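You operate a simulated robot arm through the tools that you are given. There is no shell and no other tool.

You are at the controls of a simulated two-armed robot. One attempt, no reset.

TASK
Clamp the sifter up: levers shut, knobs tight, latch shut.
Fine: Shut the red lever, the blue lever and the yellow latch; turn the black and the white knob to TIGHT. The green knob is tight already.

Only the result counts: the job must be done as asked and must still hold three seconds after the hand-in. Knocking over, shifting, dropping, spilling or breaking anything else fails it.

THE ROBOT
Two 7-joint arms with two-finger parallel grippers on one trunk, on a base that moves. Base frame: it is fixed to the floor where the robot stands at the start and does not move with it; the origin is under the middle of the robot, x ahead of it, y to its left, z up. Readings come in mm, degrees, newtons and seconds.
The left shoulder is at the start at [20, 170, 1253], the right one opposite. With the tool pointing down near the work surface each hand reaches from about 100 to 660 mm from the robot's upright axis, wherever it stands, measured 20 degrees to its own side. Places, roughly: ball tray [700, -100, 800]; black knob [600, 0, 1000]; blue knob on the lid [700, -100, 1200]; blue lever [700, -400, 800]; green brake [200, 100, 200]; green knob [600, -200, 1000]; red brake [600, -500, 200]; red lever [500, 0, 800]; white knob [700, -300, 1000]; yellow latch [900, -400, 1100]. Payload 3.8 kg a hand.
Tool frame (each hand has its own): the origin (TCP) lies between the finger pads and is the grasp point; the fingertips stand 30 mm ahead of it; z points along the fingers, y is the line along which they close. The gripper opens to 110 mm. The fingers are 20 mm wide and 10 mm thick; the gripper's body (48 by 112 mm) begins 55 mm behind the TCP.
Orientation is that of the tool frame in the base frame, as a unit quaternion [w, x, y, z]. With the fingers straight down and closing along the base's y, the tool's x points along the base's -x, its y along +y and its z along -z.

THE INTERFACE
- The arms move only by the tool play_rows. It takes "left_moves", "right_moves" or both (then of equal length, played together; a hand with none holds still); each is a list of rows, each a list of 7 numbers: the shift along the base's x, y, z in m, then the turn, a rotation vector about the base's x, y, z in degrees, then the gripper command, from -1 (fully open) to 1 (shut), values between in proportion. In form: [[dx, dy, dz, rx, ry, rz, gripper], ...]. A call has 1 to 20 rows; each row shifts and turns the commanded pose from where the row before left it. A row lasts 0.2 s, in which the tool goes at most 50 mm and 8.6 degrees; a call with a longer step from one row to the next is refused whole, and so is a gripper value outside its range. Where a pose cannot be reached the arm comes as near as it can. A force on the tool above 90 N (or 10 N above the force at the start of the call, whichever is more), or a blocked arm, ends the call early, and 0.2 s more pass. Each finger travels about 72 mm/s and halts on what it meets, pressing with about 29 N; the grip force reading is that of the motor and also rises with nothing between the fingers. The clock runs only during rows and for 0.2 s after the last one: add rows that do not move to give the fingers time. The reply holds the time, the measured pose of the TCP, the force on the tool along the base axes, the opening and the grip force, in the units named above and with some noise, with the torque about the TCP (base axes, N m) and any sound that the robot's microphone picked up, and new pictures: "pictures" is both (left out), scene, wrist or none (wrist: the cameras of the hands that moved).
- Cameras (640 x 400 px; columns grow to the right, rows downward): "scene" is now at [95.1, -0.2, 1408.2]; the picture's right is [-0.03, -1.00, 0.00], its down [-0.57, 0.02, -0.82] and it looks along [0.82, -0.02, -0.57] (base axes); focal length 214 px, centre (320, 200). "left" rides on the left gripper at [72, -17, -103] in its tool frame; the picture's right is [0.23, 0.97, 0.00], its down [-0.76, 0.18, -0.62] and it looks along [-0.61, 0.14, 0.78] (tool axes); focal length 222 px, centre (320, 200). "right" rides on the right gripper at [72, 17, -103] in its tool frame; the picture's right is [-0.23, 0.97, 0.00], its down [-0.76, -0.18, -0.62] and it looks along [-0.61, -0.14, 0.78] (tool axes); focal length 222 px, centre (320, 200). There is no depth. A picture from a camera that has moved, and an enlarged one, comes with that camera's place and axes in the base frame and with its lens. The place of the scene camera against the robot may be out by one fixed shift of up to 18 mm in any direction.
- raise_lower(by): moves the trunk up (or, below 0, down) by that many mm; the arms and the scene camera ride with it, the base frame stays. It gives what a move gives, with no picture.
- roll_base(legs): drives the robot by 1 to 6 legs, each [ahead, turn to the left] in mm and degrees, along the robot's own axes; the way and the turn of a leg run together, so that a leg with both is an arc; at most 1500 mm and 180 degrees a leg. The arms and the cameras ride along, it lands a little off, and it stops where it bumps. It gives what a move gives, and a new picture of the scene camera.
- turn_head(pan, tilt): turns the head with the scene camera to pan (to the left, within 80 degrees either way) and tilt (down, from -29 to 69), counted from straight ahead of the robot. It gives what a move gives, and a new picture of the scene camera.
- zoom(camera, box): a new picture of the part [left, top, right, bottom] of that camera's present view, enlarged. It takes no simulated time.
- finish_job(): hands the job in; it is judged then, once.

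Places have to be worked out from the pictures, the camera data and where the tool is seen. Open the grippers and draw the arms clear of the work before you hand the job in, unless the task says otherwise.

The tools are called after "Call:" as name(argument=value, ...) on one line, values as JSON. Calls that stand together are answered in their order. play_rows: Moves the arms, as the interface text tells. Its arguments: {"type":"object","properties":{"left_moves":{"type":"array"},"right_moves":{"type":"array"},"pictures":{"type":"string","enum":["both","scene","wrist","none"]}},"required":[]} The other tools are called the same way: raise_lower (by) moves the trunk up or down; roll_base (legs) drives the base; turn_head (pan, tilt) turns the head that bears the scene camera; zoom (camera, box) takes an enlarged picture of a part of a camera's view; finish_job () hands the job in.

At the start:

```text
t: 0.0
left_tcp_pos: [420.4, -22.8, 1281.3]
left_ee_rot: [0.0, -0.001, 1.0, 0.0]
left_wrist_force: [0.8, -0.3, 0.0]
left_torque: [-0.01, 0.03, 0.01]
left_width: 110.1
left_grasp_force: 0.0
right_tcp_pos: [411.0, -385.8, 1264.6]
right_ee_rot: [0.0, 0.0, 1.0, 0.0]
right_wrist_force: [-0.5, -0.1, 0.5]
right_torque: [0.02, 0.0, 0.03]
right_width: 110.0
right_grasp_force: 0.1
trunk travel left (down, up): [-350.0, 220.0]
robot x, y, heading: [0.2, -1.3, -0.2]
head pan, tilt (commanded): [-1.7, 34.9]
```

scene: 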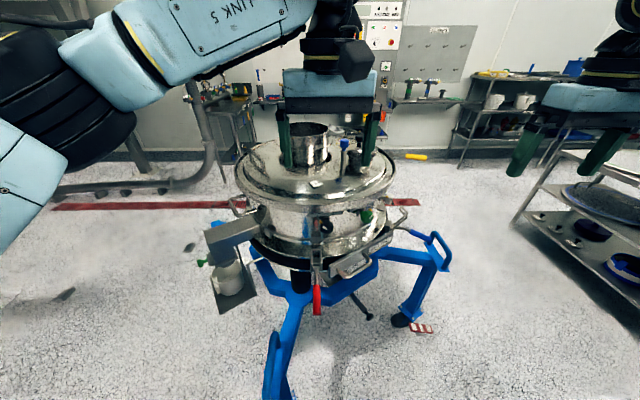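
right: 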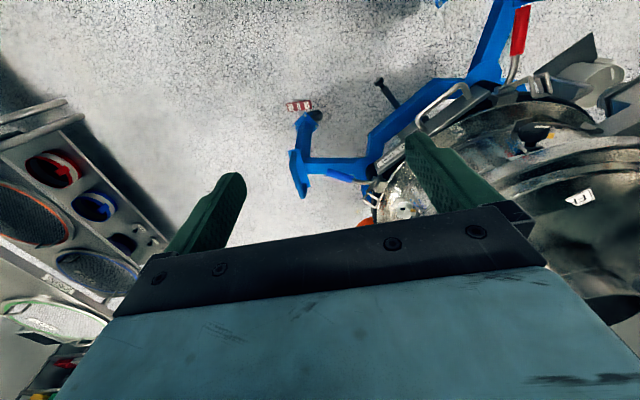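
left: 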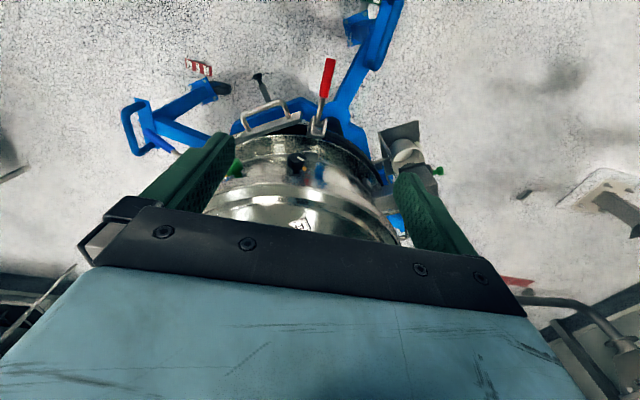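

The scene shows the sifter ahead with a red lever at front, knobs around its middle. I'll take enlarged pictures to look at details.

Call:
zoom(camera="scene", box=[200, 180, 460, 340])

Call:
zoom(camera="scene", box=[220, 110, 420, 235])

Call:
zoom(camera="left", box=[200, 40, 440, 240])

Call:
zoom(camera="right", box=[340, 0, 640, 240])

```text
2.46 times, centred on (330, 260) of scene
camera zoom: at [95.1, -0.2, 1408.2], right [-0.03, -1.0, 0.0], down [-0.57, 0.02, -0.82], along [0.82, -0.02, -0.57], focal length 528 px, centre (295, 52)
```

zoom: 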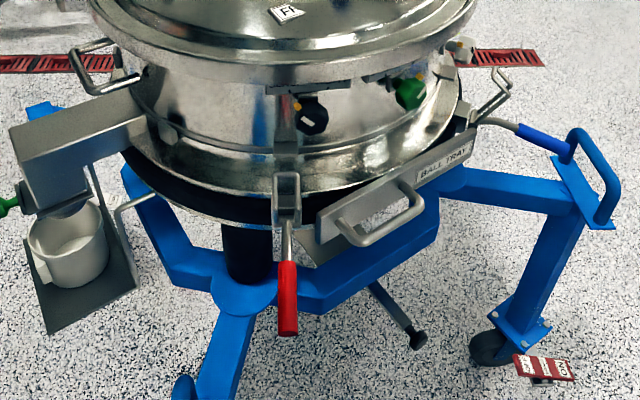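

```text
3.20 times, centred on (320, 172) of scene
camera zoom: at [95.1, -0.2, 1408.2], right [-0.03, -1.0, 0.0], down [-0.57, 0.02, -0.82], along [0.82, -0.02, -0.57], focal length 686 px, centre (320, 288)
```

zoom: 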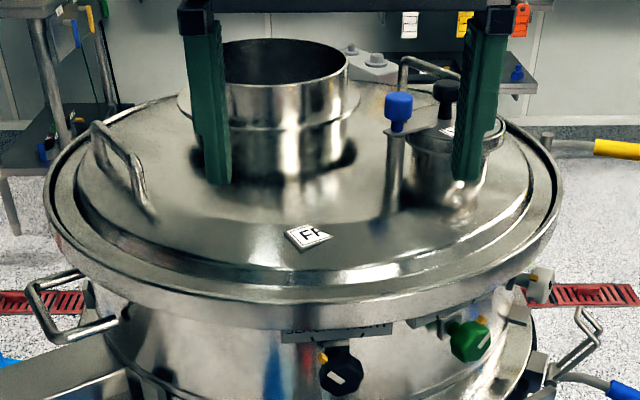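

```text
2.00 times, centred on (320, 140) of left
camera zoom: at [348.5, -39.9, 1385.5], right [-0.23, 0.97, 0.0], down [0.76, 0.18, 0.62], along [0.61, 0.14, -0.78], focal length 444 px, centre (320, 320)
```

zoom: 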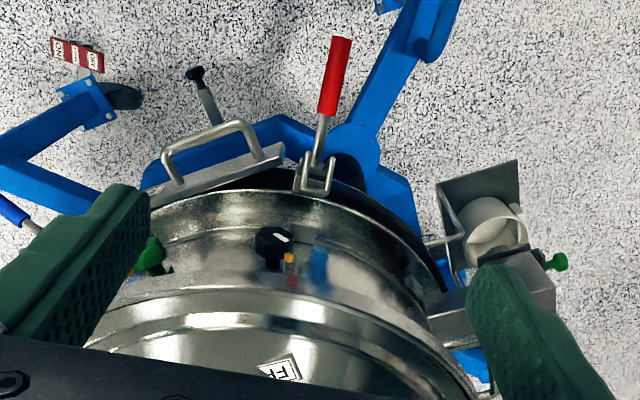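

```text
1.67 times, centred on (490, 120) of right
camera zoom: at [339.7, -370.5, 1366.9], right [0.23, 0.97, 0.0], down [0.76, -0.18, 0.62], along [0.61, -0.14, -0.78], focal length 370 px, centre (37, 333)
```

zoom: 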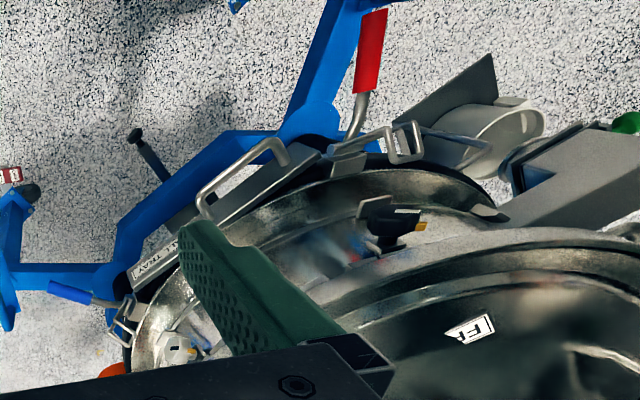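

Next I zoom deeper into the important features: the black and green knobs, the white knob, levers, the yellow latch and the wall posters.

Call:
zoom(camera="scene", box=[300, 200, 400, 262])

Call:
zoom(camera="scene", box=[360, 130, 460, 192])

Call:
zoom(camera="scene", box=[370, 180, 460, 340])

Call:
zoom(camera="scene", box=[340, 0, 440, 62])

Call:
zoom(camera="scene", box=[200, 190, 280, 320])

Call:
zoom(camera="right", box=[340, 130, 460, 230])

Call:
zoom(camera="left", box=[230, 40, 380, 190])

```text
6.40 times, centred on (350, 231) of scene
camera zoom: at [95.1, -0.2, 1408.2], right [-0.03, -1.0, 0.0], down [-0.57, 0.02, -0.82], along [0.82, -0.02, -0.57], focal length 1373 px, centre (128, 2)
```

zoom: 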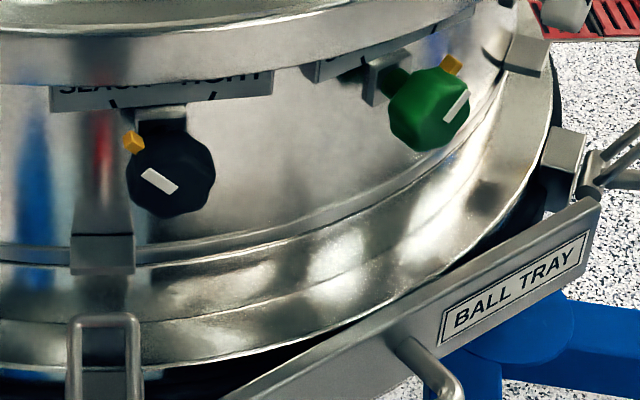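

```text
6.40 times, centred on (410, 161) of scene
camera zoom: at [95.1, -0.2, 1408.2], right [-0.03, -1.0, 0.0], down [-0.57, 0.02, -0.82], along [0.82, -0.02, -0.57], focal length 1373 px, centre (-256, 450)
```

zoom: 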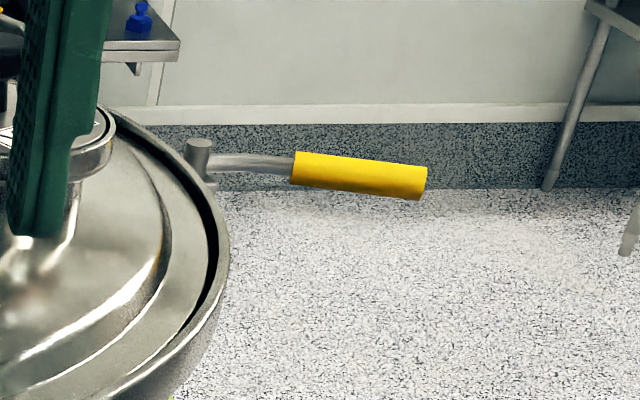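

```text
2.50 times, centred on (415, 260) of scene
camera zoom: at [95.1, -0.2, 1408.2], right [-0.03, -1.0, 0.0], down [-0.57, 0.02, -0.82], along [0.82, -0.02, -0.57], focal length 536 px, centre (82, 50)
```

zoom: 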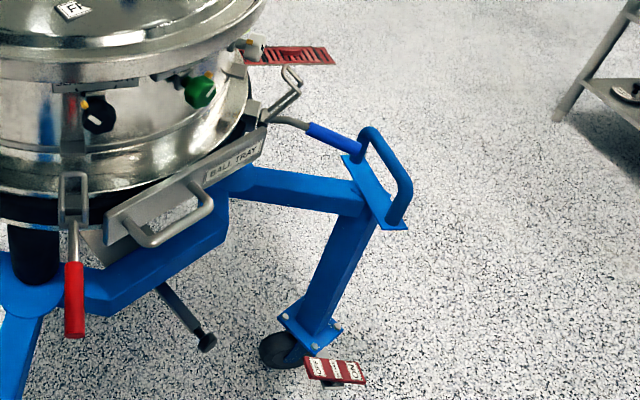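

```text
6.40 times, centred on (390, 31) of scene
camera zoom: at [95.1, -0.2, 1408.2], right [-0.03, -1.0, 0.0], down [-0.57, 0.02, -0.82], along [0.82, -0.02, -0.57], focal length 1373 px, centre (-128, 1282)
```

zoom: 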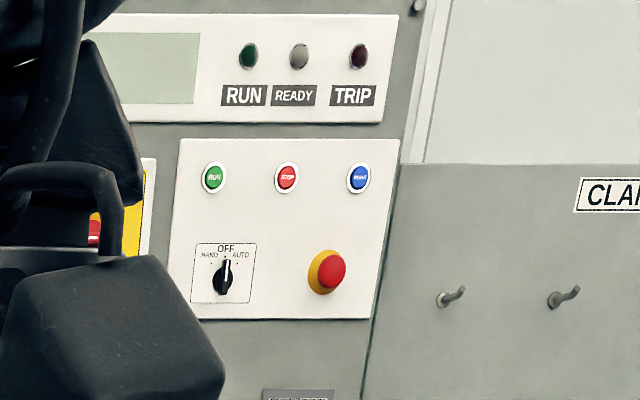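

```text
3.08 times, centred on (240, 255) of scene
camera zoom: at [95.1, -0.2, 1408.2], right [-0.03, -1.0, 0.0], down [-0.57, 0.02, -0.82], along [0.82, -0.02, -0.57], focal length 660 px, centre (566, 31)
```

zoom: 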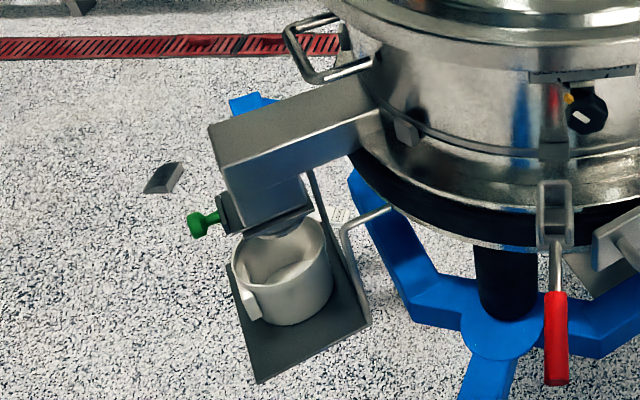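

```text
4.00 times, centred on (400, 180) of right
camera zoom: at [339.7, -370.5, 1366.9], right [0.23, 0.97, 0.0], down [0.76, -0.18, 0.62], along [0.61, -0.14, -0.78], focal length 888 px, centre (0, 280)
```

zoom: 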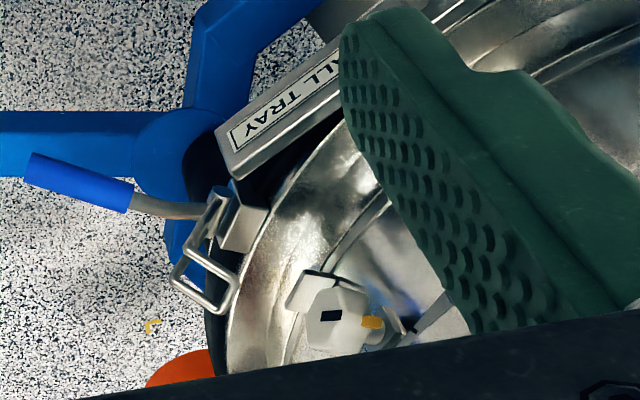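

```text
2.67 times, centred on (305, 115) of left
camera zoom: at [348.5, -39.9, 1385.5], right [-0.23, 0.97, 0.0], down [0.76, 0.18, 0.62], along [0.61, 0.14, -0.78], focal length 592 px, centre (360, 427)
```

zoom: 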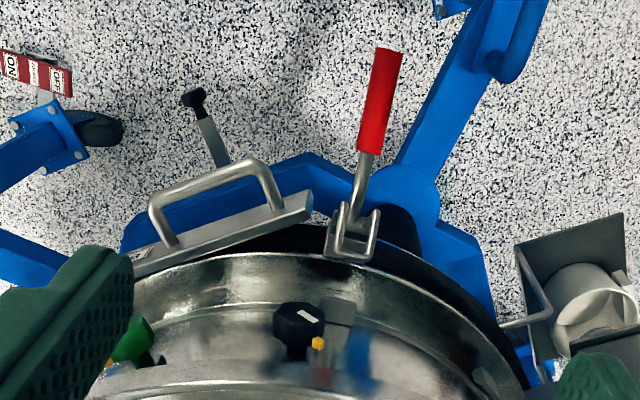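

I'll look down with the head to see the floor, legs, brakes and base clearance.

Call:
turn_head(pan=0, tilt=65)

Call:
turn_head(pan=-45, tilt=45)

```text
t: 0.9
left_tcp_pos: [421.2, -22.5, 1281.8]
left_ee_rot: [0.0, 0.0, 1.0, 0.0]
left_wrist_force: [0.6, 0.0, 0.4]
left_torque: [0.02, 0.03, -0.03]
left_width: 110.1
left_grasp_force: 0.1
right_tcp_pos: [411.7, -386.8, 1264.1]
right_ee_rot: [0.0, 0.001, 1.0, 0.0]
right_wrist_force: [0.1, -0.8, 0.9]
right_torque: [0.01, 0.02, -0.01]
right_width: 110.1
right_grasp_force: 0.1
trunk travel left (down, up): [-350.0, 220.0]
robot x, y, heading: [-5.0, -0.0, -0.2]
head pan, tilt (commanded): [0.0, 65.0]
camera scene: at [67.7, 2.4, 1368.3], right [0.0, -1.0, 0.0], down [-0.91, 0.0, -0.42], along [0.42, 0.0, -0.91], focal length 214 px, centre (320, 200)
```

scene: 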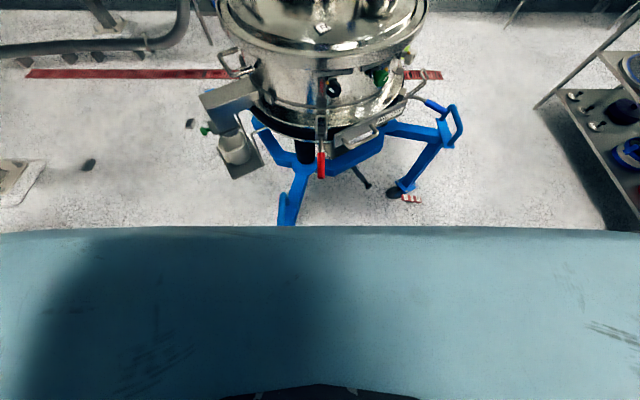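

```text
t: 2.1
left_tcp_pos: [422.0, -23.1, 1282.5]
left_ee_rot: [-0.001, 0.0, 1.0, 0.0]
left_wrist_force: [1.0, -0.6, -0.2]
left_torque: [0.03, 0.01, -0.02]
left_width: 110.1
left_grasp_force: 0.1
right_tcp_pos: [411.2, -387.3, 1265.0]
right_ee_rot: [0.0, 0.0, 1.0, 0.0]
right_wrist_force: [-0.3, 0.6, 0.1]
right_torque: [-0.02, -0.03, 0.01]
right_width: 110.0
right_grasp_force: 0.0
trunk travel left (down, up): [-350.0, 220.0]
robot x, y, heading: [1.8, 2.3, -0.2]
head pan, tilt (commanded): [-45.0, 45.0]
camera scene: at [64.6, -55.0, 1393.2], right [-0.71, -0.71, 0.0], down [-0.5, 0.5, -0.71], along [0.5, -0.5, -0.71], focal length 214 px, centre (320, 200)
```

scene: 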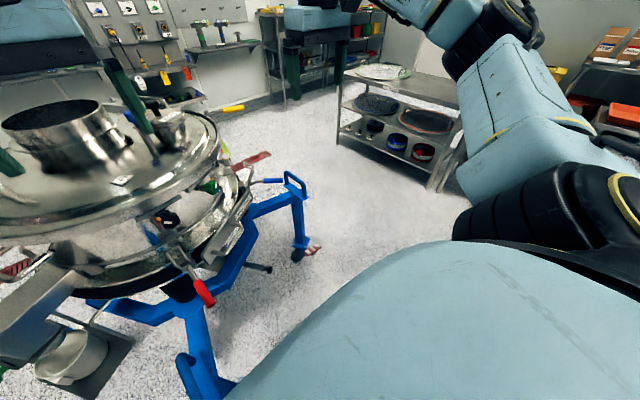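

The head pictures show the body hides near floor; wrist cameras will serve better. I draw the left hand back and pitch it so that its camera looks at the front of the sifter (black knob, red lever).

Call:
play_rows(left_moves=[[-0.024, 0.004, -0.02, 0, -5, 0, -1], [-0.024, 0.004, -0.02, 0, -5, 0, -1], [-0.024, 0.004, -0.02, 0, -5, 0, -1], [-0.024, 0.004, -0.02, 0, -5, 0, -1], [-0.024, 0.004, -0.02, 0, -5, 0, -1], [-0.024, 0.004, -0.02, 0, -5, 0, -1]], pictures="both")

Call:
turn_head(pan=0, tilt=35)

```text
t: 3.5
left_tcp_pos: [275.2, 3.3, 1162.3]
left_ee_rot: [0.26, -0.001, 0.966, 0.0]
left_wrist_force: [-0.2, 0.0, -0.2]
left_torque: [0.04, 0.0, 0.02]
left_width: 109.8
left_grasp_force: 0.1
right_tcp_pos: [411.0, -386.0, 1264.6]
right_ee_rot: [0.0, 0.0, 1.0, -0.001]
right_wrist_force: [-1.0, 0.6, -0.5]
right_torque: [0.01, 0.04, 0.02]
right_width: 109.7
right_grasp_force: 0.1
trunk travel left (down, up): [-350.0, 220.0]
robot x, y, heading: [-0.8, -0.8, -0.0]
head pan, tilt (commanded): [-45.0, 45.0]
camera scene: at [64.1, -55.3, 1393.3], right [-0.71, -0.71, 0.0], down [-0.5, 0.5, -0.71], along [0.5, -0.5, -0.71], focal length 214 px, centre (320, 200)
camera left: at [161.3, -14.4, 1215.9], right [-0.2, 0.97, -0.12], down [0.35, 0.18, 0.92], along [0.92, 0.14, -0.37], focal length 222 px, centre (320, 200)
```

scene: 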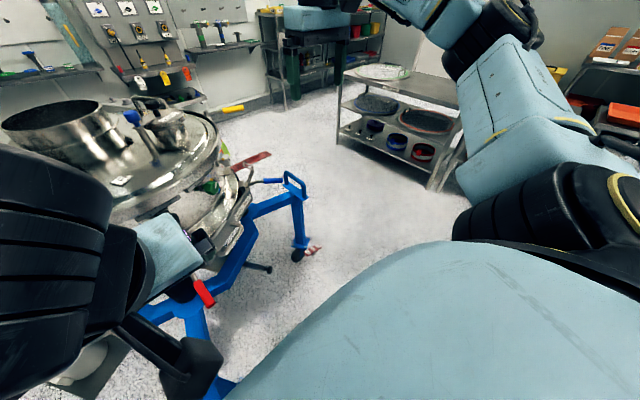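
left: 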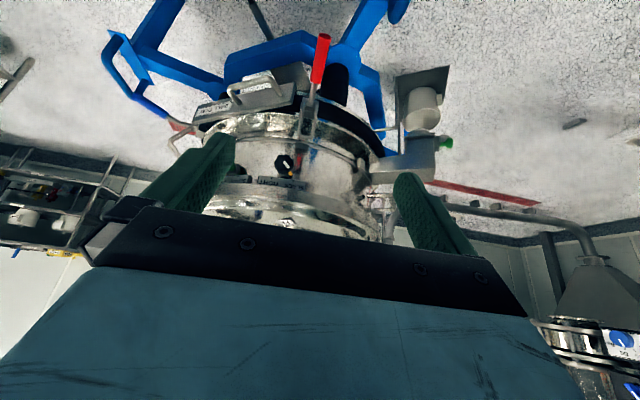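

```text
t: 4.6
left_tcp_pos: [276.1, 2.4, 1162.0]
left_ee_rot: [0.259, -0.001, 0.966, 0.0]
left_wrist_force: [-0.3, -0.8, -1.2]
left_torque: [0.05, -0.03, 0.02]
left_width: 109.6
left_grasp_force: 0.0
right_tcp_pos: [412.9, -387.0, 1264.3]
right_ee_rot: [-0.001, 0.0, 1.0, 0.0]
right_wrist_force: [-0.4, 0.5, -0.2]
right_torque: [0.01, 0.04, -0.01]
right_width: 110.0
right_grasp_force: 0.0
trunk travel left (down, up): [-350.0, 220.0]
robot x, y, heading: [-3.4, 0.7, 0.3]
head pan, tilt (commanded): [0.0, 35.0]
camera scene: at [95.1, 2.3, 1408.1], right [0.0, -1.0, 0.0], down [-0.57, 0.0, -0.82], along [0.82, 0.0, -0.57], focal length 214 px, centre (320, 200)
```

scene: 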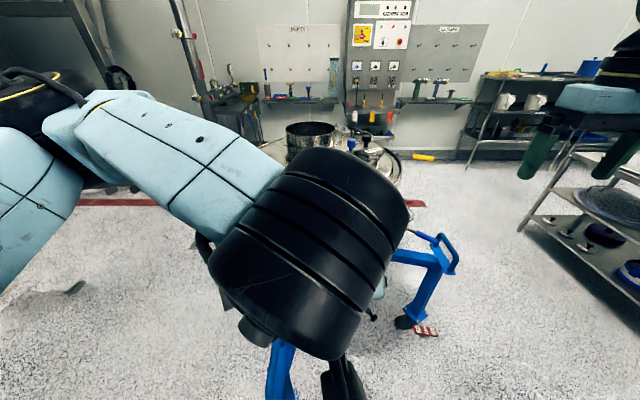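

The left wrist camera shows the front (upside-down). I enlarge the knob/lever region.

Call:
zoom(camera="left", box=[230, 20, 390, 220])

Call:
zoom(camera="left", box=[250, 140, 330, 200])

Call:
zoom(camera="left", box=[270, 70, 350, 140])

Call:
zoom(camera="scene", box=[340, 0, 500, 170])

```text
2.00 times, centred on (310, 120) of left
camera zoom: at [162.3, -14.4, 1216.3], right [-0.2, 0.97, -0.11], down [0.35, 0.18, 0.92], along [0.92, 0.14, -0.37], focal length 444 px, centre (340, 360)
```

zoom: 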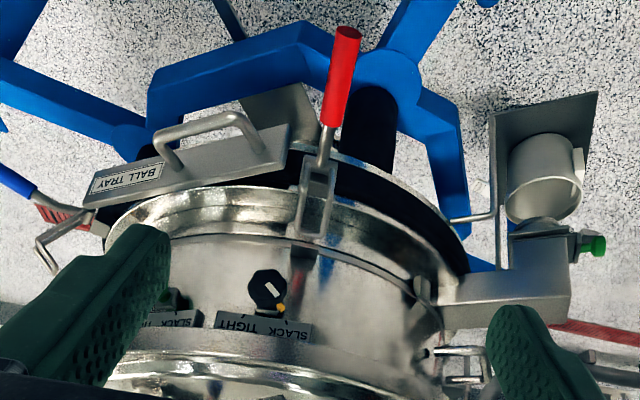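

```text
6.67 times, centred on (290, 170) of left
camera zoom: at [162.3, -14.4, 1216.3], right [-0.2, 0.97, -0.11], down [0.35, 0.18, 0.92], along [0.92, 0.14, -0.37], focal length 1481 px, centre (520, 400)
```

zoom: 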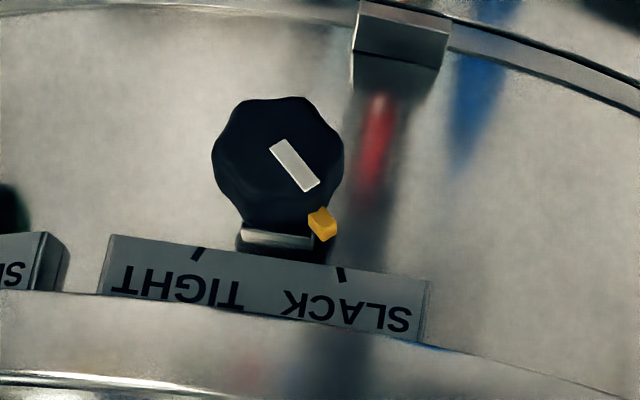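

```text
5.71 times, centred on (310, 105) of left
camera zoom: at [162.3, -14.4, 1216.3], right [-0.2, 0.97, -0.11], down [0.35, 0.18, 0.92], along [0.92, 0.14, -0.37], focal length 1269 px, centre (377, 743)
```

zoom: 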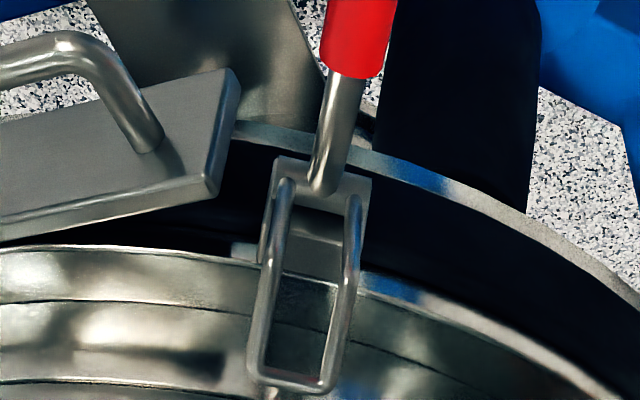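

```text
2.35 times, centred on (420, 85) of scene
camera zoom: at [95.1, 2.3, 1408.1], right [0.0, -1.0, 0.0], down [-0.57, 0.0, -0.82], along [0.82, 0.0, -0.57], focal length 505 px, centre (85, 471)
```

zoom: 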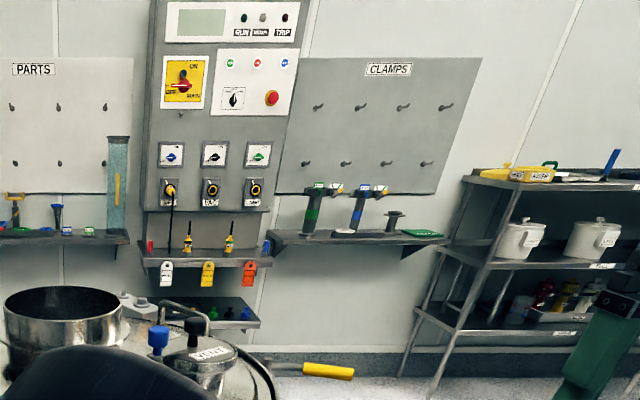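

The toggle latches: a red handle sticks outward/down from a bracket on the lower ring, with a wire bail standing up toward a catch on the body. I'll bring the right hand to a side view (looking to +y) to see the mechanism profile.

Call:
play_rows(right_moves=[[0.005, 0.005, -0.019, 0, 0, 8.2, -1], [0.005, 0.005, -0.019, 0, 0, 8.2, -1], [0.005, 0.005, -0.019, 0, 0, 8.2, -1], [0.005, 0.005, -0.019, 0, 0, 8.2, -1], [0.005, 0.005, -0.019, 0, 0, 8.2, -1], [0.005, 0.005, -0.019, 0, 0, 8.2, -1], [0.005, 0.005, -0.019, 0, 0, 8.2, -1], [0.005, 0.005, -0.019, 0, 0, 8.2, -1], [0.005, 0.005, -0.019, 0, 0, 8.2, -1], [0.005, 0.005, -0.019, 0, 0, 8.2, -1], [0.005, 0.005, -0.019, 0, 0, 8.0, -1], [0.005, 0.007, -0.019, 7.5, 0, 0, -1], [0.005, 0.007, -0.019, 7.5, 0, 0, -1], [0.005, 0.007, -0.019, 7.5, 0, 0, -1], [0.005, 0.007, -0.019, 7.5, 0, 0, -1]], pictures="both")

Call:
zoom(camera="right", box=[200, 20, 440, 180])

```text
t: 7.8
left_tcp_pos: [275.5, 1.6, 1162.8]
left_ee_rot: [0.259, -0.001, 0.966, 0.001]
left_wrist_force: [-0.3, 0.0, -0.7]
left_torque: [0.01, -0.01, 0.01]
left_width: 109.8
left_grasp_force: 0.2
right_tcp_pos: [255.9, -110.4, 1135.7]
right_ee_rot: [0.139, -0.663, 0.714, 0.174]
right_wrist_force: [-0.6, -0.4, -0.3]
right_torque: [0.05, 0.0, 0.0]
right_width: 110.2
right_grasp_force: 0.0
right hand out of reach, approached as far as the arm can: row 4, 5, 6, 7, 8, 9, 10, 11, 12, 13, 14, 15
trunk travel left (down, up): [-350.0, 220.0]
robot x, y, heading: [-1.5, 0.8, -0.1]
head pan, tilt (commanded): [0.0, 35.0]
camera scene: at [94.9, 1.3, 1408.1], right [0.0, -1.0, 0.0], down [-0.57, 0.0, -0.82], along [0.82, 0.0, -0.57], focal length 214 px, centre (320, 200)
camera right: at [237.7, -220.2, 1198.5], right [-0.95, 0.26, 0.16], down [0.26, 0.41, 0.88], along [0.16, 0.88, -0.45], focal length 222 px, centre (320, 200)
```

scene: 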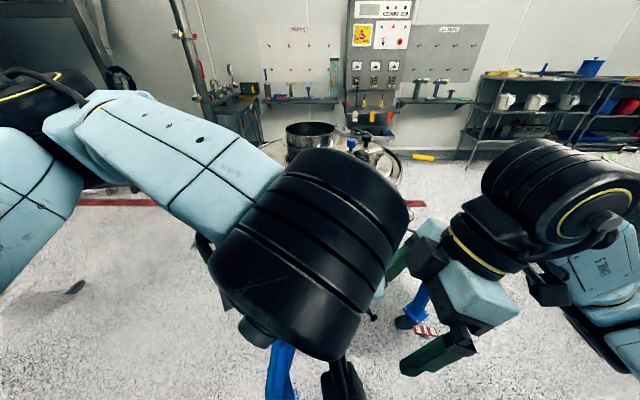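
right: 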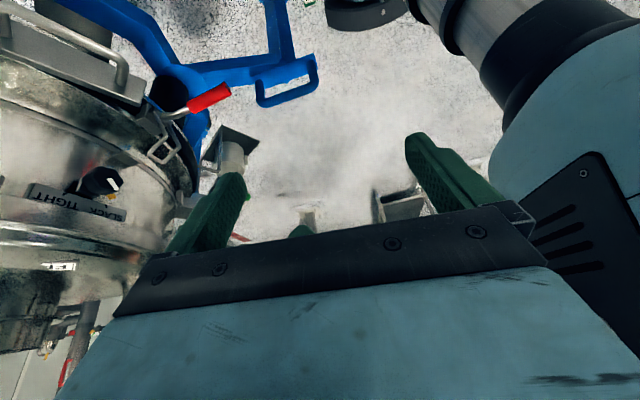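

```text
2.50 times, centred on (320, 100) of right
camera zoom: at [237.7, -220.2, 1198.5], right [-0.95, 0.26, 0.16], down [0.26, 0.41, 0.88], along [0.16, 0.88, -0.45], focal length 555 px, centre (320, 450)
```

zoom: 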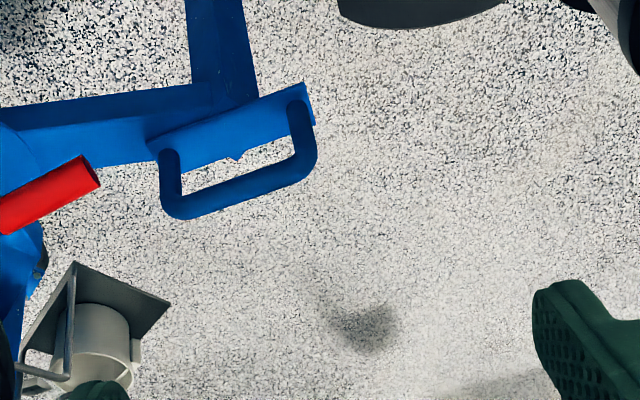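

The right arm couldn't follow but its camera now sees the red lever from the side anyway. I enlarge that portion.

Call:
zoom(camera="right", box=[100, 60, 240, 200])

Call:
zoom(camera="right", box=[0, 140, 160, 260])

Call:
zoom(camera="right", box=[0, 0, 240, 150])

```text
2.86 times, centred on (170, 130) of right
camera zoom: at [237.7, -220.2, 1198.5], right [-0.95, 0.26, 0.16], down [0.26, 0.41, 0.88], along [0.16, 0.88, -0.45], focal length 635 px, centre (749, 400)
```

zoom: 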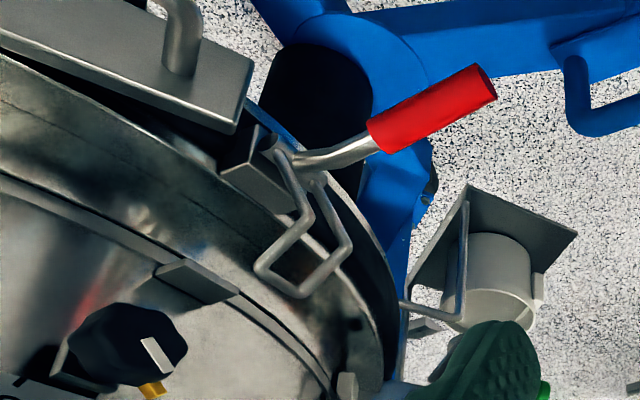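

```text
3.33 times, centred on (80, 200) of right
camera zoom: at [237.7, -220.2, 1198.5], right [-0.95, 0.26, 0.16], down [0.26, 0.41, 0.88], along [0.16, 0.88, -0.45], focal length 740 px, centre (1120, 200)
```

zoom: 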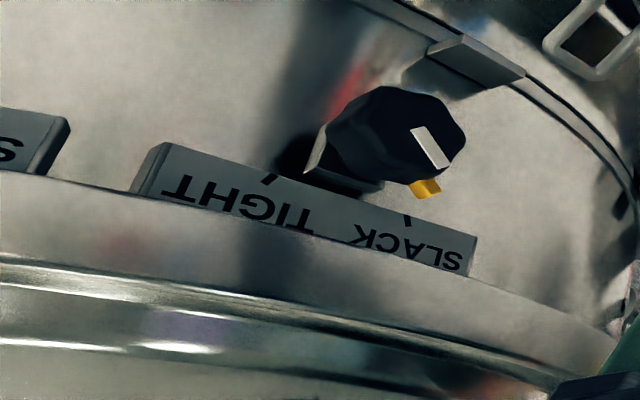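

```text
2.67 times, centred on (120, 75) of right
camera zoom: at [237.7, -220.2, 1198.5], right [-0.95, 0.26, 0.16], down [0.26, 0.41, 0.88], along [0.16, 0.88, -0.45], focal length 592 px, centre (853, 533)
```

zoom: 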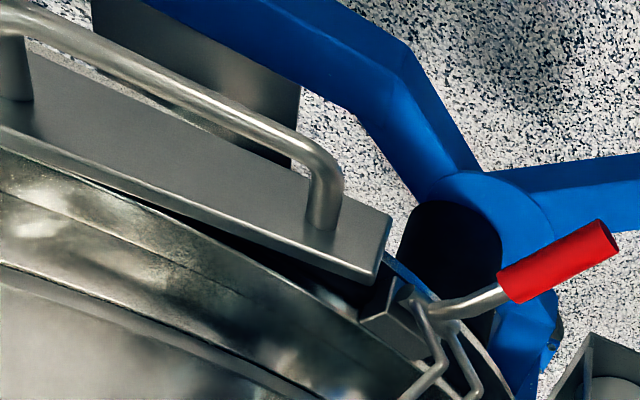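

The side view shows the bail is bent and hooked on the lever near its pivot. First I clear the right hand away from the left one, testing how it responds after the out-of-reach move.

Call:
play_rows(right_moves=[[0, -0.04, 0.02, 0, 0, 0, -1], [0, -0.04, 0.02, 0, 0, 0, -1]], pictures="none")

```text
t: 8.4
left_tcp_pos: [276.6, 1.6, 1162.5]
left_ee_rot: [0.258, 0.0, 0.966, 0.0]
left_wrist_force: [0.0, -0.5, -0.5]
left_torque: [-0.01, -0.02, -0.01]
left_width: 109.9
left_grasp_force: 0.0
right_tcp_pos: [245.0, -179.2, 1185.3]
right_ee_rot: [0.138, -0.664, 0.714, 0.173]
right_wrist_force: [-1.1, 1.0, -0.3]
right_torque: [-0.02, 0.02, 0.02]
right_width: 109.7
right_grasp_force: 0.1
right hand out of reach, approached as far as the arm can: row 1, 2
trunk travel left (down, up): [-350.0, 220.0]
robot x, y, heading: [1.1, 0.1, -0.1]
head pan, tilt (commanded): [0.0, 35.0]
```

It shifts roughly as told. I'll undo the rotation (tilt back, then yaw back) while moving the right hand out to its own side.

Call:
play_rows(right_moves=[[0, -0.015, 0.005, -7.5, 0, 0, -1], [0, -0.015, 0.005, -7.5, 0, 0, -1], [0, -0.015, 0.005, -7.5, 0, 0, -1], [0, -0.015, 0.005, -7.5, 0, 0, -1], [0.005, -0.015, 0, 0, 0, -8.2, -1], [0.005, -0.015, 0, 0, 0, -8.2, -1], [0.005, -0.015, 0, 0, 0, -8.2, -1], [0.005, -0.015, 0, 0, 0, -8.2, -1], [0.005, -0.015, 0, 0, 0, -8.2, -1], [0.005, -0.015, 0, 0, 0, -8.2, -1], [0.005, -0.01, 0, 0, 0, -8.2, -1], [0.005, -0.01, 0, 0, 0, -8.2, -1], [0.005, -0.01, 0, 0, 0, -8.2, -1], [0.005, -0.01, 0, 0, 0, -8.2, -1]], pictures="scene")

```text
t: 11.4
left_tcp_pos: [275.8, 1.5, 1163.2]
left_ee_rot: [0.259, 0.001, 0.966, -0.001]
left_wrist_force: [-0.3, 0.6, -0.2]
left_torque: [0.02, 0.02, 0.02]
left_width: 110.3
left_grasp_force: 0.1
right_tcp_pos: [287.7, -355.9, 1206.3]
right_ee_rot: [-0.042, -0.027, 0.999, 0.011]
right_wrist_force: [-0.6, 0.5, 0.1]
right_torque: [0.0, -0.05, -0.03]
right_width: 110.1
right_grasp_force: 0.1
right hand out of reach, approached as far as the arm can: row 2, 3, 4
trunk travel left (down, up): [-350.0, 220.0]
robot x, y, heading: [2.5, 1.9, 0.0]
head pan, tilt (commanded): [0.0, 35.0]
camera scene: at [95.0, 2.2, 1408.1], right [0.0, -1.0, 0.0], down [-0.57, 0.0, -0.82], along [0.82, 0.0, -0.57], focal length 214 px, centre (320, 200)
```

scene: 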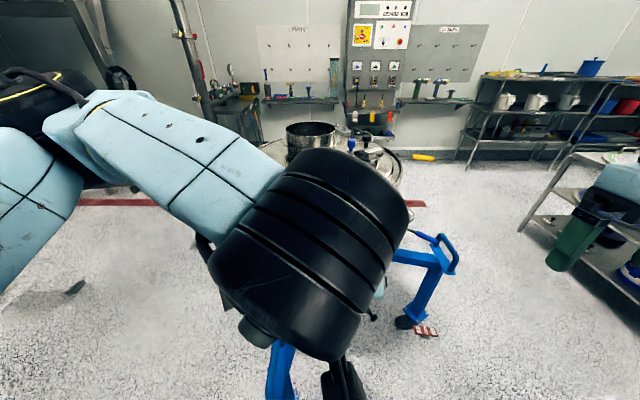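

Triangulating with both wrist cameras: the red grip runs from about [480,-2,843] to [401,-5,834] (nearly horizontal), pivot near [543,-4,834]. I bring the left hand back to tool-down above the grip.

Call:
play_rows(left_moves=[[0.0265, -0.001, -0.025, 0, 5, 0, -1], [0.0265, -0.001, -0.025, 0, 5, 0, -1], [0.0265, -0.001, -0.025, 0, 5, 0, -1], [0.0265, -0.001, -0.025, 0, 5, 0, -1], [0.0265, -0.001, -0.025, 0, 5, 0, -1], [0.0265, -0.001, -0.025, 0, 5, 0, -1]], pictures="both")

```text
t: 12.8
left_tcp_pos: [438.7, -8.5, 1009.4]
left_ee_rot: [-0.001, 0.001, 1.0, 0.0]
left_wrist_force: [-0.1, 0.1, 0.1]
left_torque: [0.01, 0.0, 0.01]
left_width: 110.4
left_grasp_force: 0.0
right_tcp_pos: [287.9, -355.5, 1206.5]
right_ee_rot: [-0.042, -0.029, 0.999, 0.011]
right_wrist_force: [0.1, -0.6, -0.4]
right_torque: [0.0, 0.01, 0.01]
right_width: 109.8
right_grasp_force: 0.0
trunk travel left (down, up): [-350.0, 220.0]
robot x, y, heading: [3.8, 3.2, -0.1]
head pan, tilt (commanded): [0.0, 35.0]
camera scene: at [95.7, 2.1, 1408.0], right [0.0, -1.0, 0.0], down [-0.57, 0.0, -0.82], along [0.82, 0.0, -0.57], focal length 214 px, centre (320, 200)
camera left: at [366.1, -24.9, 1113.7], right [-0.23, 0.97, 0.0], down [0.76, 0.18, 0.62], along [0.61, 0.14, -0.78], focal length 222 px, centre (320, 200)
```

scene: 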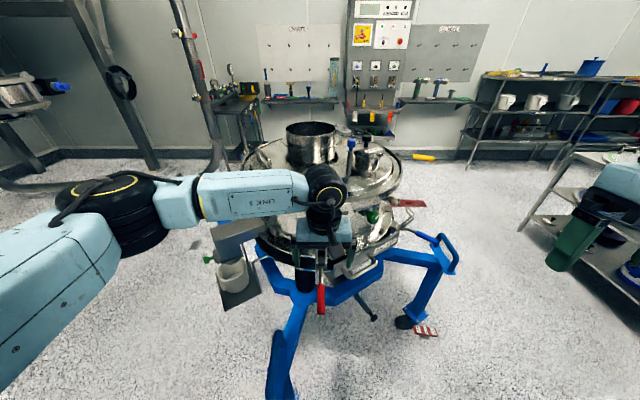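
left: 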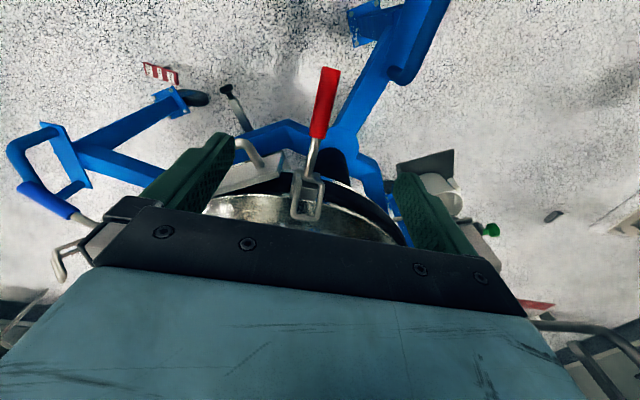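

The grip lies where expected. I lower the left hand with fingers about 60 mm apart astride the red grip at x≈435, z≈838.

Call:
play_rows(left_moves=[[-0.001, 0.001, -0.034, 0, 0, 0, -0.1], [-0.001, 0.001, -0.034, 0, 0, 0, -0.1], [-0.001, 0.001, -0.034, 0, 0, 0, -0.1], [0, 0.001, -0.034, 0, 0, 0, -0.1], [0, 0, -0.034, 0, 0, 0, -0.1]], pictures="both")

```text
t: 14.0
left_tcp_pos: [434.0, -1.9, 839.1]
left_ee_rot: [0.0, 0.0, 1.0, 0.0]
left_wrist_force: [0.8, -0.7, -0.1]
left_torque: [-0.02, 0.01, 0.0]
left_width: 60.5
left_grasp_force: 0.0
right_tcp_pos: [288.5, -354.3, 1205.1]
right_ee_rot: [-0.041, -0.03, 0.999, 0.011]
right_wrist_force: [-1.6, 0.2, -0.2]
right_torque: [0.0, 0.0, -0.03]
right_width: 110.0
right_grasp_force: 0.1
trunk travel left (down, up): [-350.0, 220.0]
robot x, y, heading: [4.3, 0.4, -0.0]
head pan, tilt (commanded): [0.0, 35.0]
camera scene: at [95.2, 2.3, 1408.1], right [0.0, -1.0, 0.0], down [-0.57, 0.0, -0.82], along [0.82, 0.0, -0.57], focal length 214 px, centre (320, 200)
camera left: at [360.9, -19.0, 943.3], right [-0.23, 0.97, 0.0], down [0.76, 0.18, 0.62], along [0.61, 0.14, -0.78], focal length 222 px, centre (320, 200)
```

scene: 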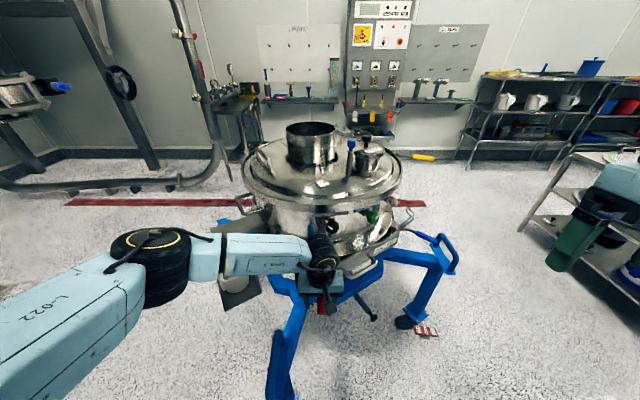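
left: 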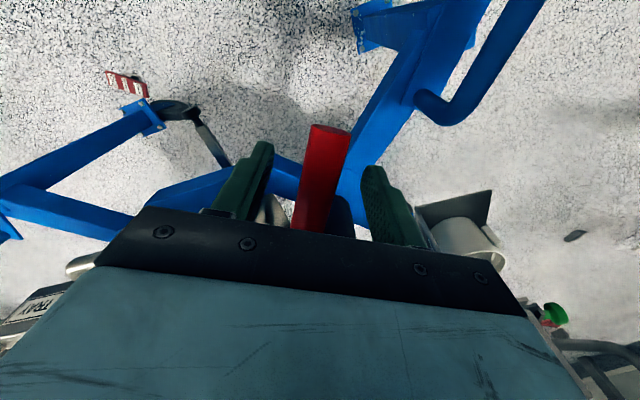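

The red handle is between the fingers. I close the grip on it.

Call:
play_rows(left_moves=[[0, -0.001, 0, 0, 0, 0, 0.3], [0, 0, 0, 0, 0, 0, 1], [0, 0, 0, 0, 0, 0, 1], [0, 0, 0, 0, 0, 0, 1]], pictures="wrist")

```text
t: 15.0
left_tcp_pos: [434.4, -2.4, 840.1]
left_ee_rot: [0.0, 0.002, 1.0, 0.0]
left_wrist_force: [0.4, -2.1, -2.7]
left_torque: [0.0, 0.08, -0.33]
left_width: 21.8
left_grasp_force: 45.0
right_tcp_pos: [287.8, -355.9, 1205.7]
right_ee_rot: [-0.041, -0.029, 0.999, 0.011]
right_wrist_force: [-0.5, 0.0, 0.3]
right_torque: [0.0, -0.02, 0.04]
right_width: 110.1
right_grasp_force: 0.1
trunk travel left (down, up): [-350.0, 220.0]
robot x, y, heading: [0.2, 2.2, 0.0]
head pan, tilt (commanded): [0.0, 35.0]
camera left: at [361.2, -20.1, 944.2], right [-0.23, 0.97, 0.0], down [0.76, 0.18, 0.62], along [0.61, 0.14, -0.78], focal length 222 px, centre (320, 200)
```

left: 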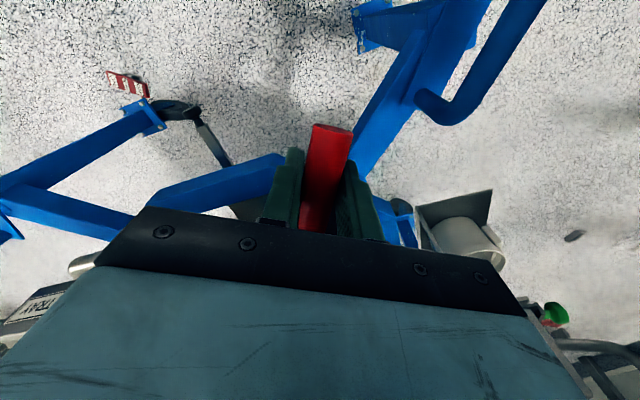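

Gripped at 21.8 mm. I test a small downward arc (with matching pitch) and watch the force.

Call:
play_rows(left_moves=[[0.0005, 0, -0.01, 0, -5, 0, 1], [0.0015, 0, -0.01, 0, -5, 0, 1]], pictures="wrist")

```text
t: 15.6
left_tcp_pos: [435.8, -2.8, 822.7]
left_ee_rot: [0.089, 0.001, 0.996, -0.001]
left_wrist_force: [-3.8, -3.2, 5.3]
left_torque: [0.05, -0.66, -0.12]
left_width: 21.7
left_grasp_force: 45.0
right_tcp_pos: [287.5, -355.7, 1207.0]
right_ee_rot: [-0.041, -0.03, 0.999, 0.01]
right_wrist_force: [0.1, -0.1, -0.1]
right_torque: [-0.03, -0.02, 0.0]
right_width: 110.1
right_grasp_force: 0.1
trunk travel left (down, up): [-350.0, 220.0]
robot x, y, heading: [-0.3, 1.6, 0.0]
head pan, tilt (commanded): [0.0, 35.0]
camera left: at [345.5, -20.0, 911.1], right [-0.22, 0.97, -0.04], down [0.64, 0.18, 0.75], along [0.74, 0.14, -0.66], focal length 222 px, centre (320, 200)
```

left: 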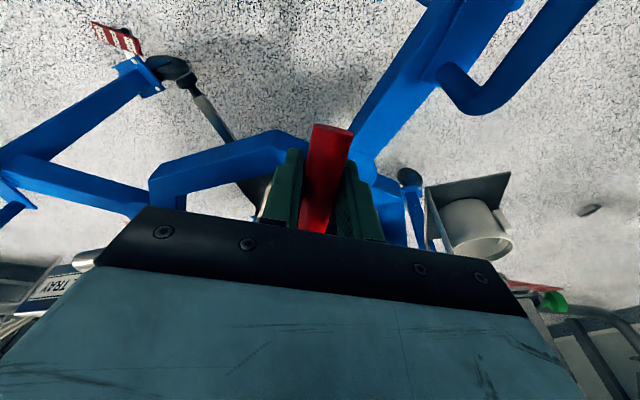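

The lever follows downward with only ~5 N. I check the bail from the scene camera.

Call:
zoom(camera="scene", box=[280, 200, 380, 320])

```text
3.33 times, centred on (330, 260) of scene
camera zoom: at [94.2, 2.0, 1408.2], right [0.0, -1.0, 0.0], down [-0.57, 0.0, -0.82], along [0.82, 0.0, -0.57], focal length 715 px, centre (287, 0)
```

zoom: 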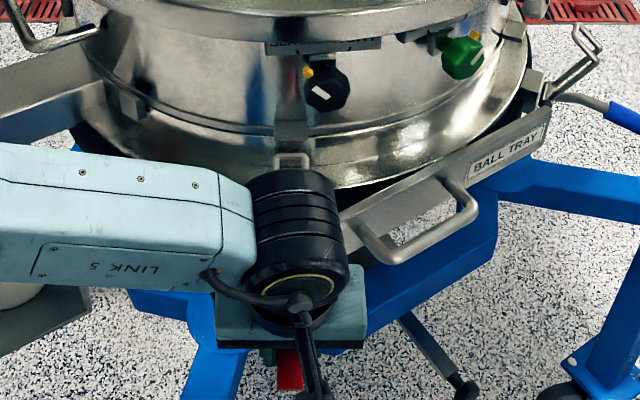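

The bail moved inward towards the catch – so downward is the shutting direction. I continue along the arc about pivot ≈[543,-4,838].

Call:
play_rows(left_moves=[[0.0017, 0, -0.0093, 0, -5, 0, 1], [0.0025, 0, -0.0091, 0, -5, 0, 1], [0.0033, 0, -0.0088, 0, -5, 0, 1], [0.0041, 0, -0.0085, 0, -5, 0, 1], [0.0048, 0, -0.0081, 0, -5, 0, 1]], pictures="both")

```text
t: 16.8
left_tcp_pos: [452.2, -2.7, 780.5]
left_ee_rot: [0.303, 0.002, 0.953, 0.0]
left_wrist_force: [5.1, -11.7, 7.4]
left_torque: [-0.36, -0.42, -0.36]
left_width: 21.6
left_grasp_force: 45.1
right_tcp_pos: [288.4, -357.3, 1206.6]
right_ee_rot: [-0.041, -0.029, 0.999, 0.012]
right_wrist_force: [-0.2, 0.3, 0.0]
right_torque: [-0.01, -0.02, 0.01]
right_width: 110.0
right_grasp_force: 0.0
trunk travel left (down, up): [-350.0, 220.0]
robot x, y, heading: [-2.9, -1.9, -0.3]
head pan, tilt (commanded): [0.0, 35.0]
camera scene: at [95.1, 1.2, 1408.1], right [0.0, -1.0, 0.0], down [-0.57, 0.0, -0.82], along [0.82, 0.0, -0.57], focal length 214 px, centre (320, 200)
camera left: at [333.6, -20.1, 822.6], right [-0.18, 0.97, -0.13], down [0.26, 0.18, 0.95], along [0.95, 0.14, -0.29], focal length 222 px, centre (320, 200)
```

scene: 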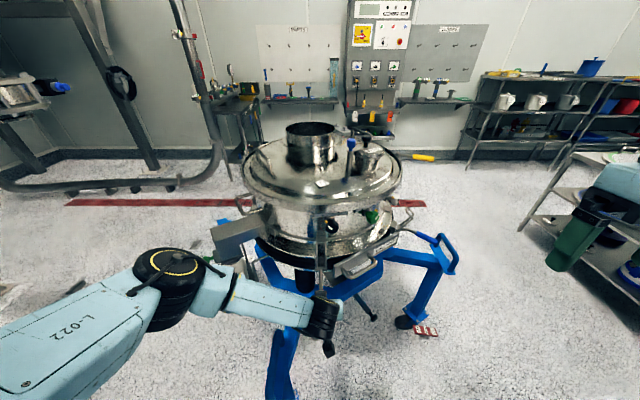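
left: 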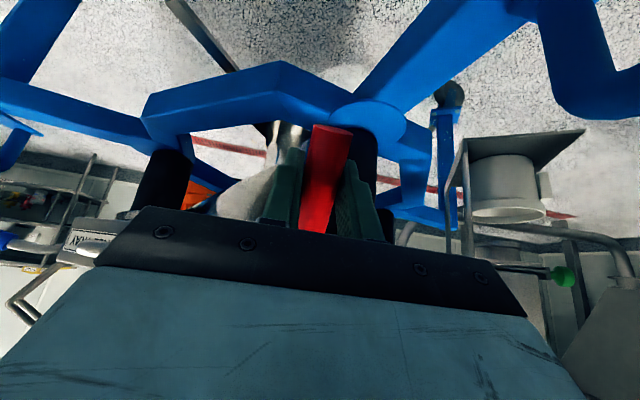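

Moving smoothly (small side force). I continue the arc with slight -y correction.

Call:
play_rows(left_moves=[[0.0055, -0.001, -0.0077, 0, -5, 0, 1], [0.0061, -0.001, -0.0072, 0, -5, 0, 1], [0.0067, -0.001, -0.0066, 0, -5, 0, 1], [0.0073, 0, -0.006, 0, -5, 0, 1], [0.0078, 0, -0.0053, 0, -5, 0, 1]], pictures="both")

```text
t: 18.0
left_tcp_pos: [484.7, -2.8, 749.1]
left_ee_rot: [0.489, -0.01, 0.872, 0.013]
left_wrist_force: [-21.4, 46.8, -10.3]
left_torque: [0.19, -1.24, 0.19]
left_width: 21.9
left_grasp_force: 45.2
left hand out of reach, approached as far as the arm can: row 5
right_tcp_pos: [286.7, -350.9, 1207.3]
right_ee_rot: [-0.04, -0.029, 0.999, 0.009]
right_wrist_force: [0.1, 0.6, -1.3]
right_torque: [-0.03, -0.03, 0.0]
right_width: 110.1
right_grasp_force: 0.0
trunk travel left (down, up): [-350.0, 220.0]
robot x, y, heading: [-1.2, 0.1, 0.3]
head pan, tilt (commanded): [0.0, 35.0]
camera scene: at [93.3, 9.0, 1407.8], right [0.0, -1.0, 0.0], down [-0.57, -0.01, -0.82], along [0.82, 0.0, -0.57], focal length 214 px, centre (320, 200)
camera left: at [359.4, -24.5, 741.9], right [-0.15, 0.97, -0.18], down [-0.14, 0.16, 0.98], along [0.98, 0.17, 0.11], focal length 222 px, centre (320, 200)
```

scene: 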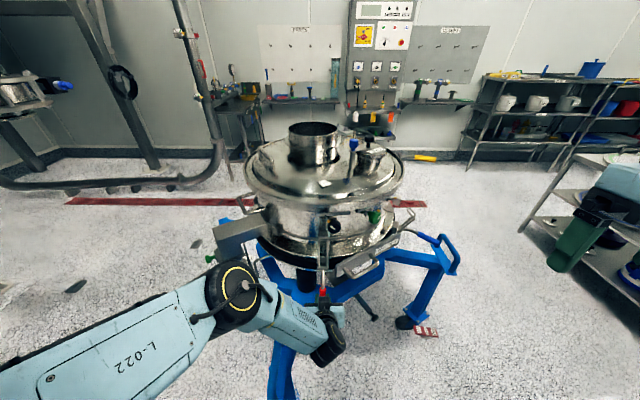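
left: 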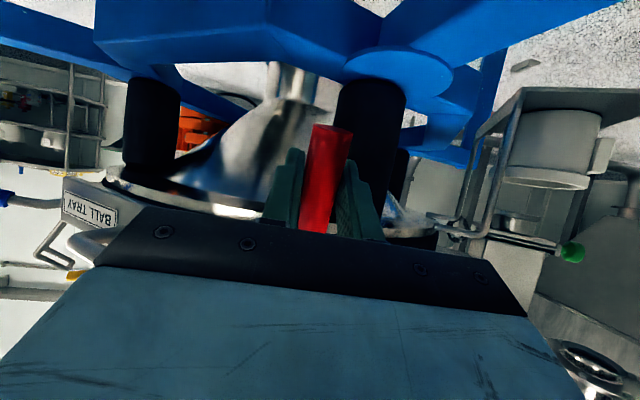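

The arm hit its reach limit and side force rose to 47 N. I release the handle and back off slightly, then I'll lower the trunk for better reach.

Call:
play_rows(left_moves=[[0, 0, 0, 0, 0, 0, 0.3], [0, 0, 0, 0, 0, 0, 0], [-0.01, 0, 0, 0, 0, 0, 0]], pictures="both")

```text
t: 18.8
left_tcp_pos: [484.0, -22.0, 764.1]
left_ee_rot: [0.5, -0.003, 0.866, 0.004]
left_wrist_force: [5.7, 9.3, -0.2]
left_torque: [0.1, 0.01, -0.15]
left_width: 59.5
left_grasp_force: 5.1
left hand out of reach, approached as far as the arm can: row 3
right_tcp_pos: [287.8, -355.6, 1206.4]
right_ee_rot: [-0.042, -0.03, 0.999, 0.011]
right_wrist_force: [-0.4, 0.7, -0.3]
right_torque: [-0.03, 0.01, 0.0]
right_width: 110.3
right_grasp_force: 0.2
trunk travel left (down, up): [-350.0, 220.0]
robot x, y, heading: [1.2, -0.4, 0.1]
head pan, tilt (commanded): [0.0, 35.0]
camera scene: at [95.7, 3.6, 1408.1], right [0.0, -1.0, 0.0], down [-0.57, 0.0, -0.82], along [0.82, 0.0, -0.57], focal length 214 px, centre (320, 200)
camera left: at [357.3, -40.3, 753.2], right [-0.12, 0.97, -0.19], down [-0.16, 0.17, 0.97], along [0.98, 0.15, 0.13], focal length 222 px, centre (320, 200)
```

scene: 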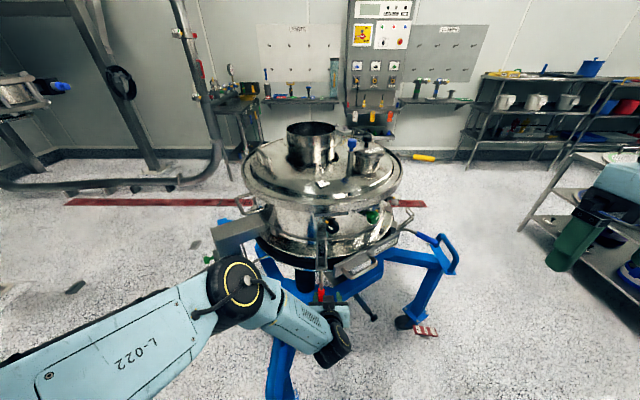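
left: 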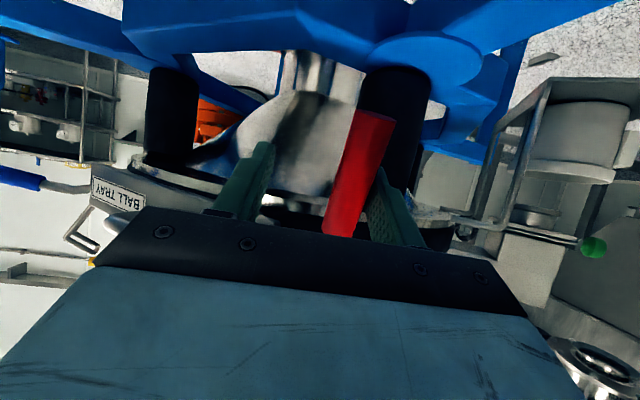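

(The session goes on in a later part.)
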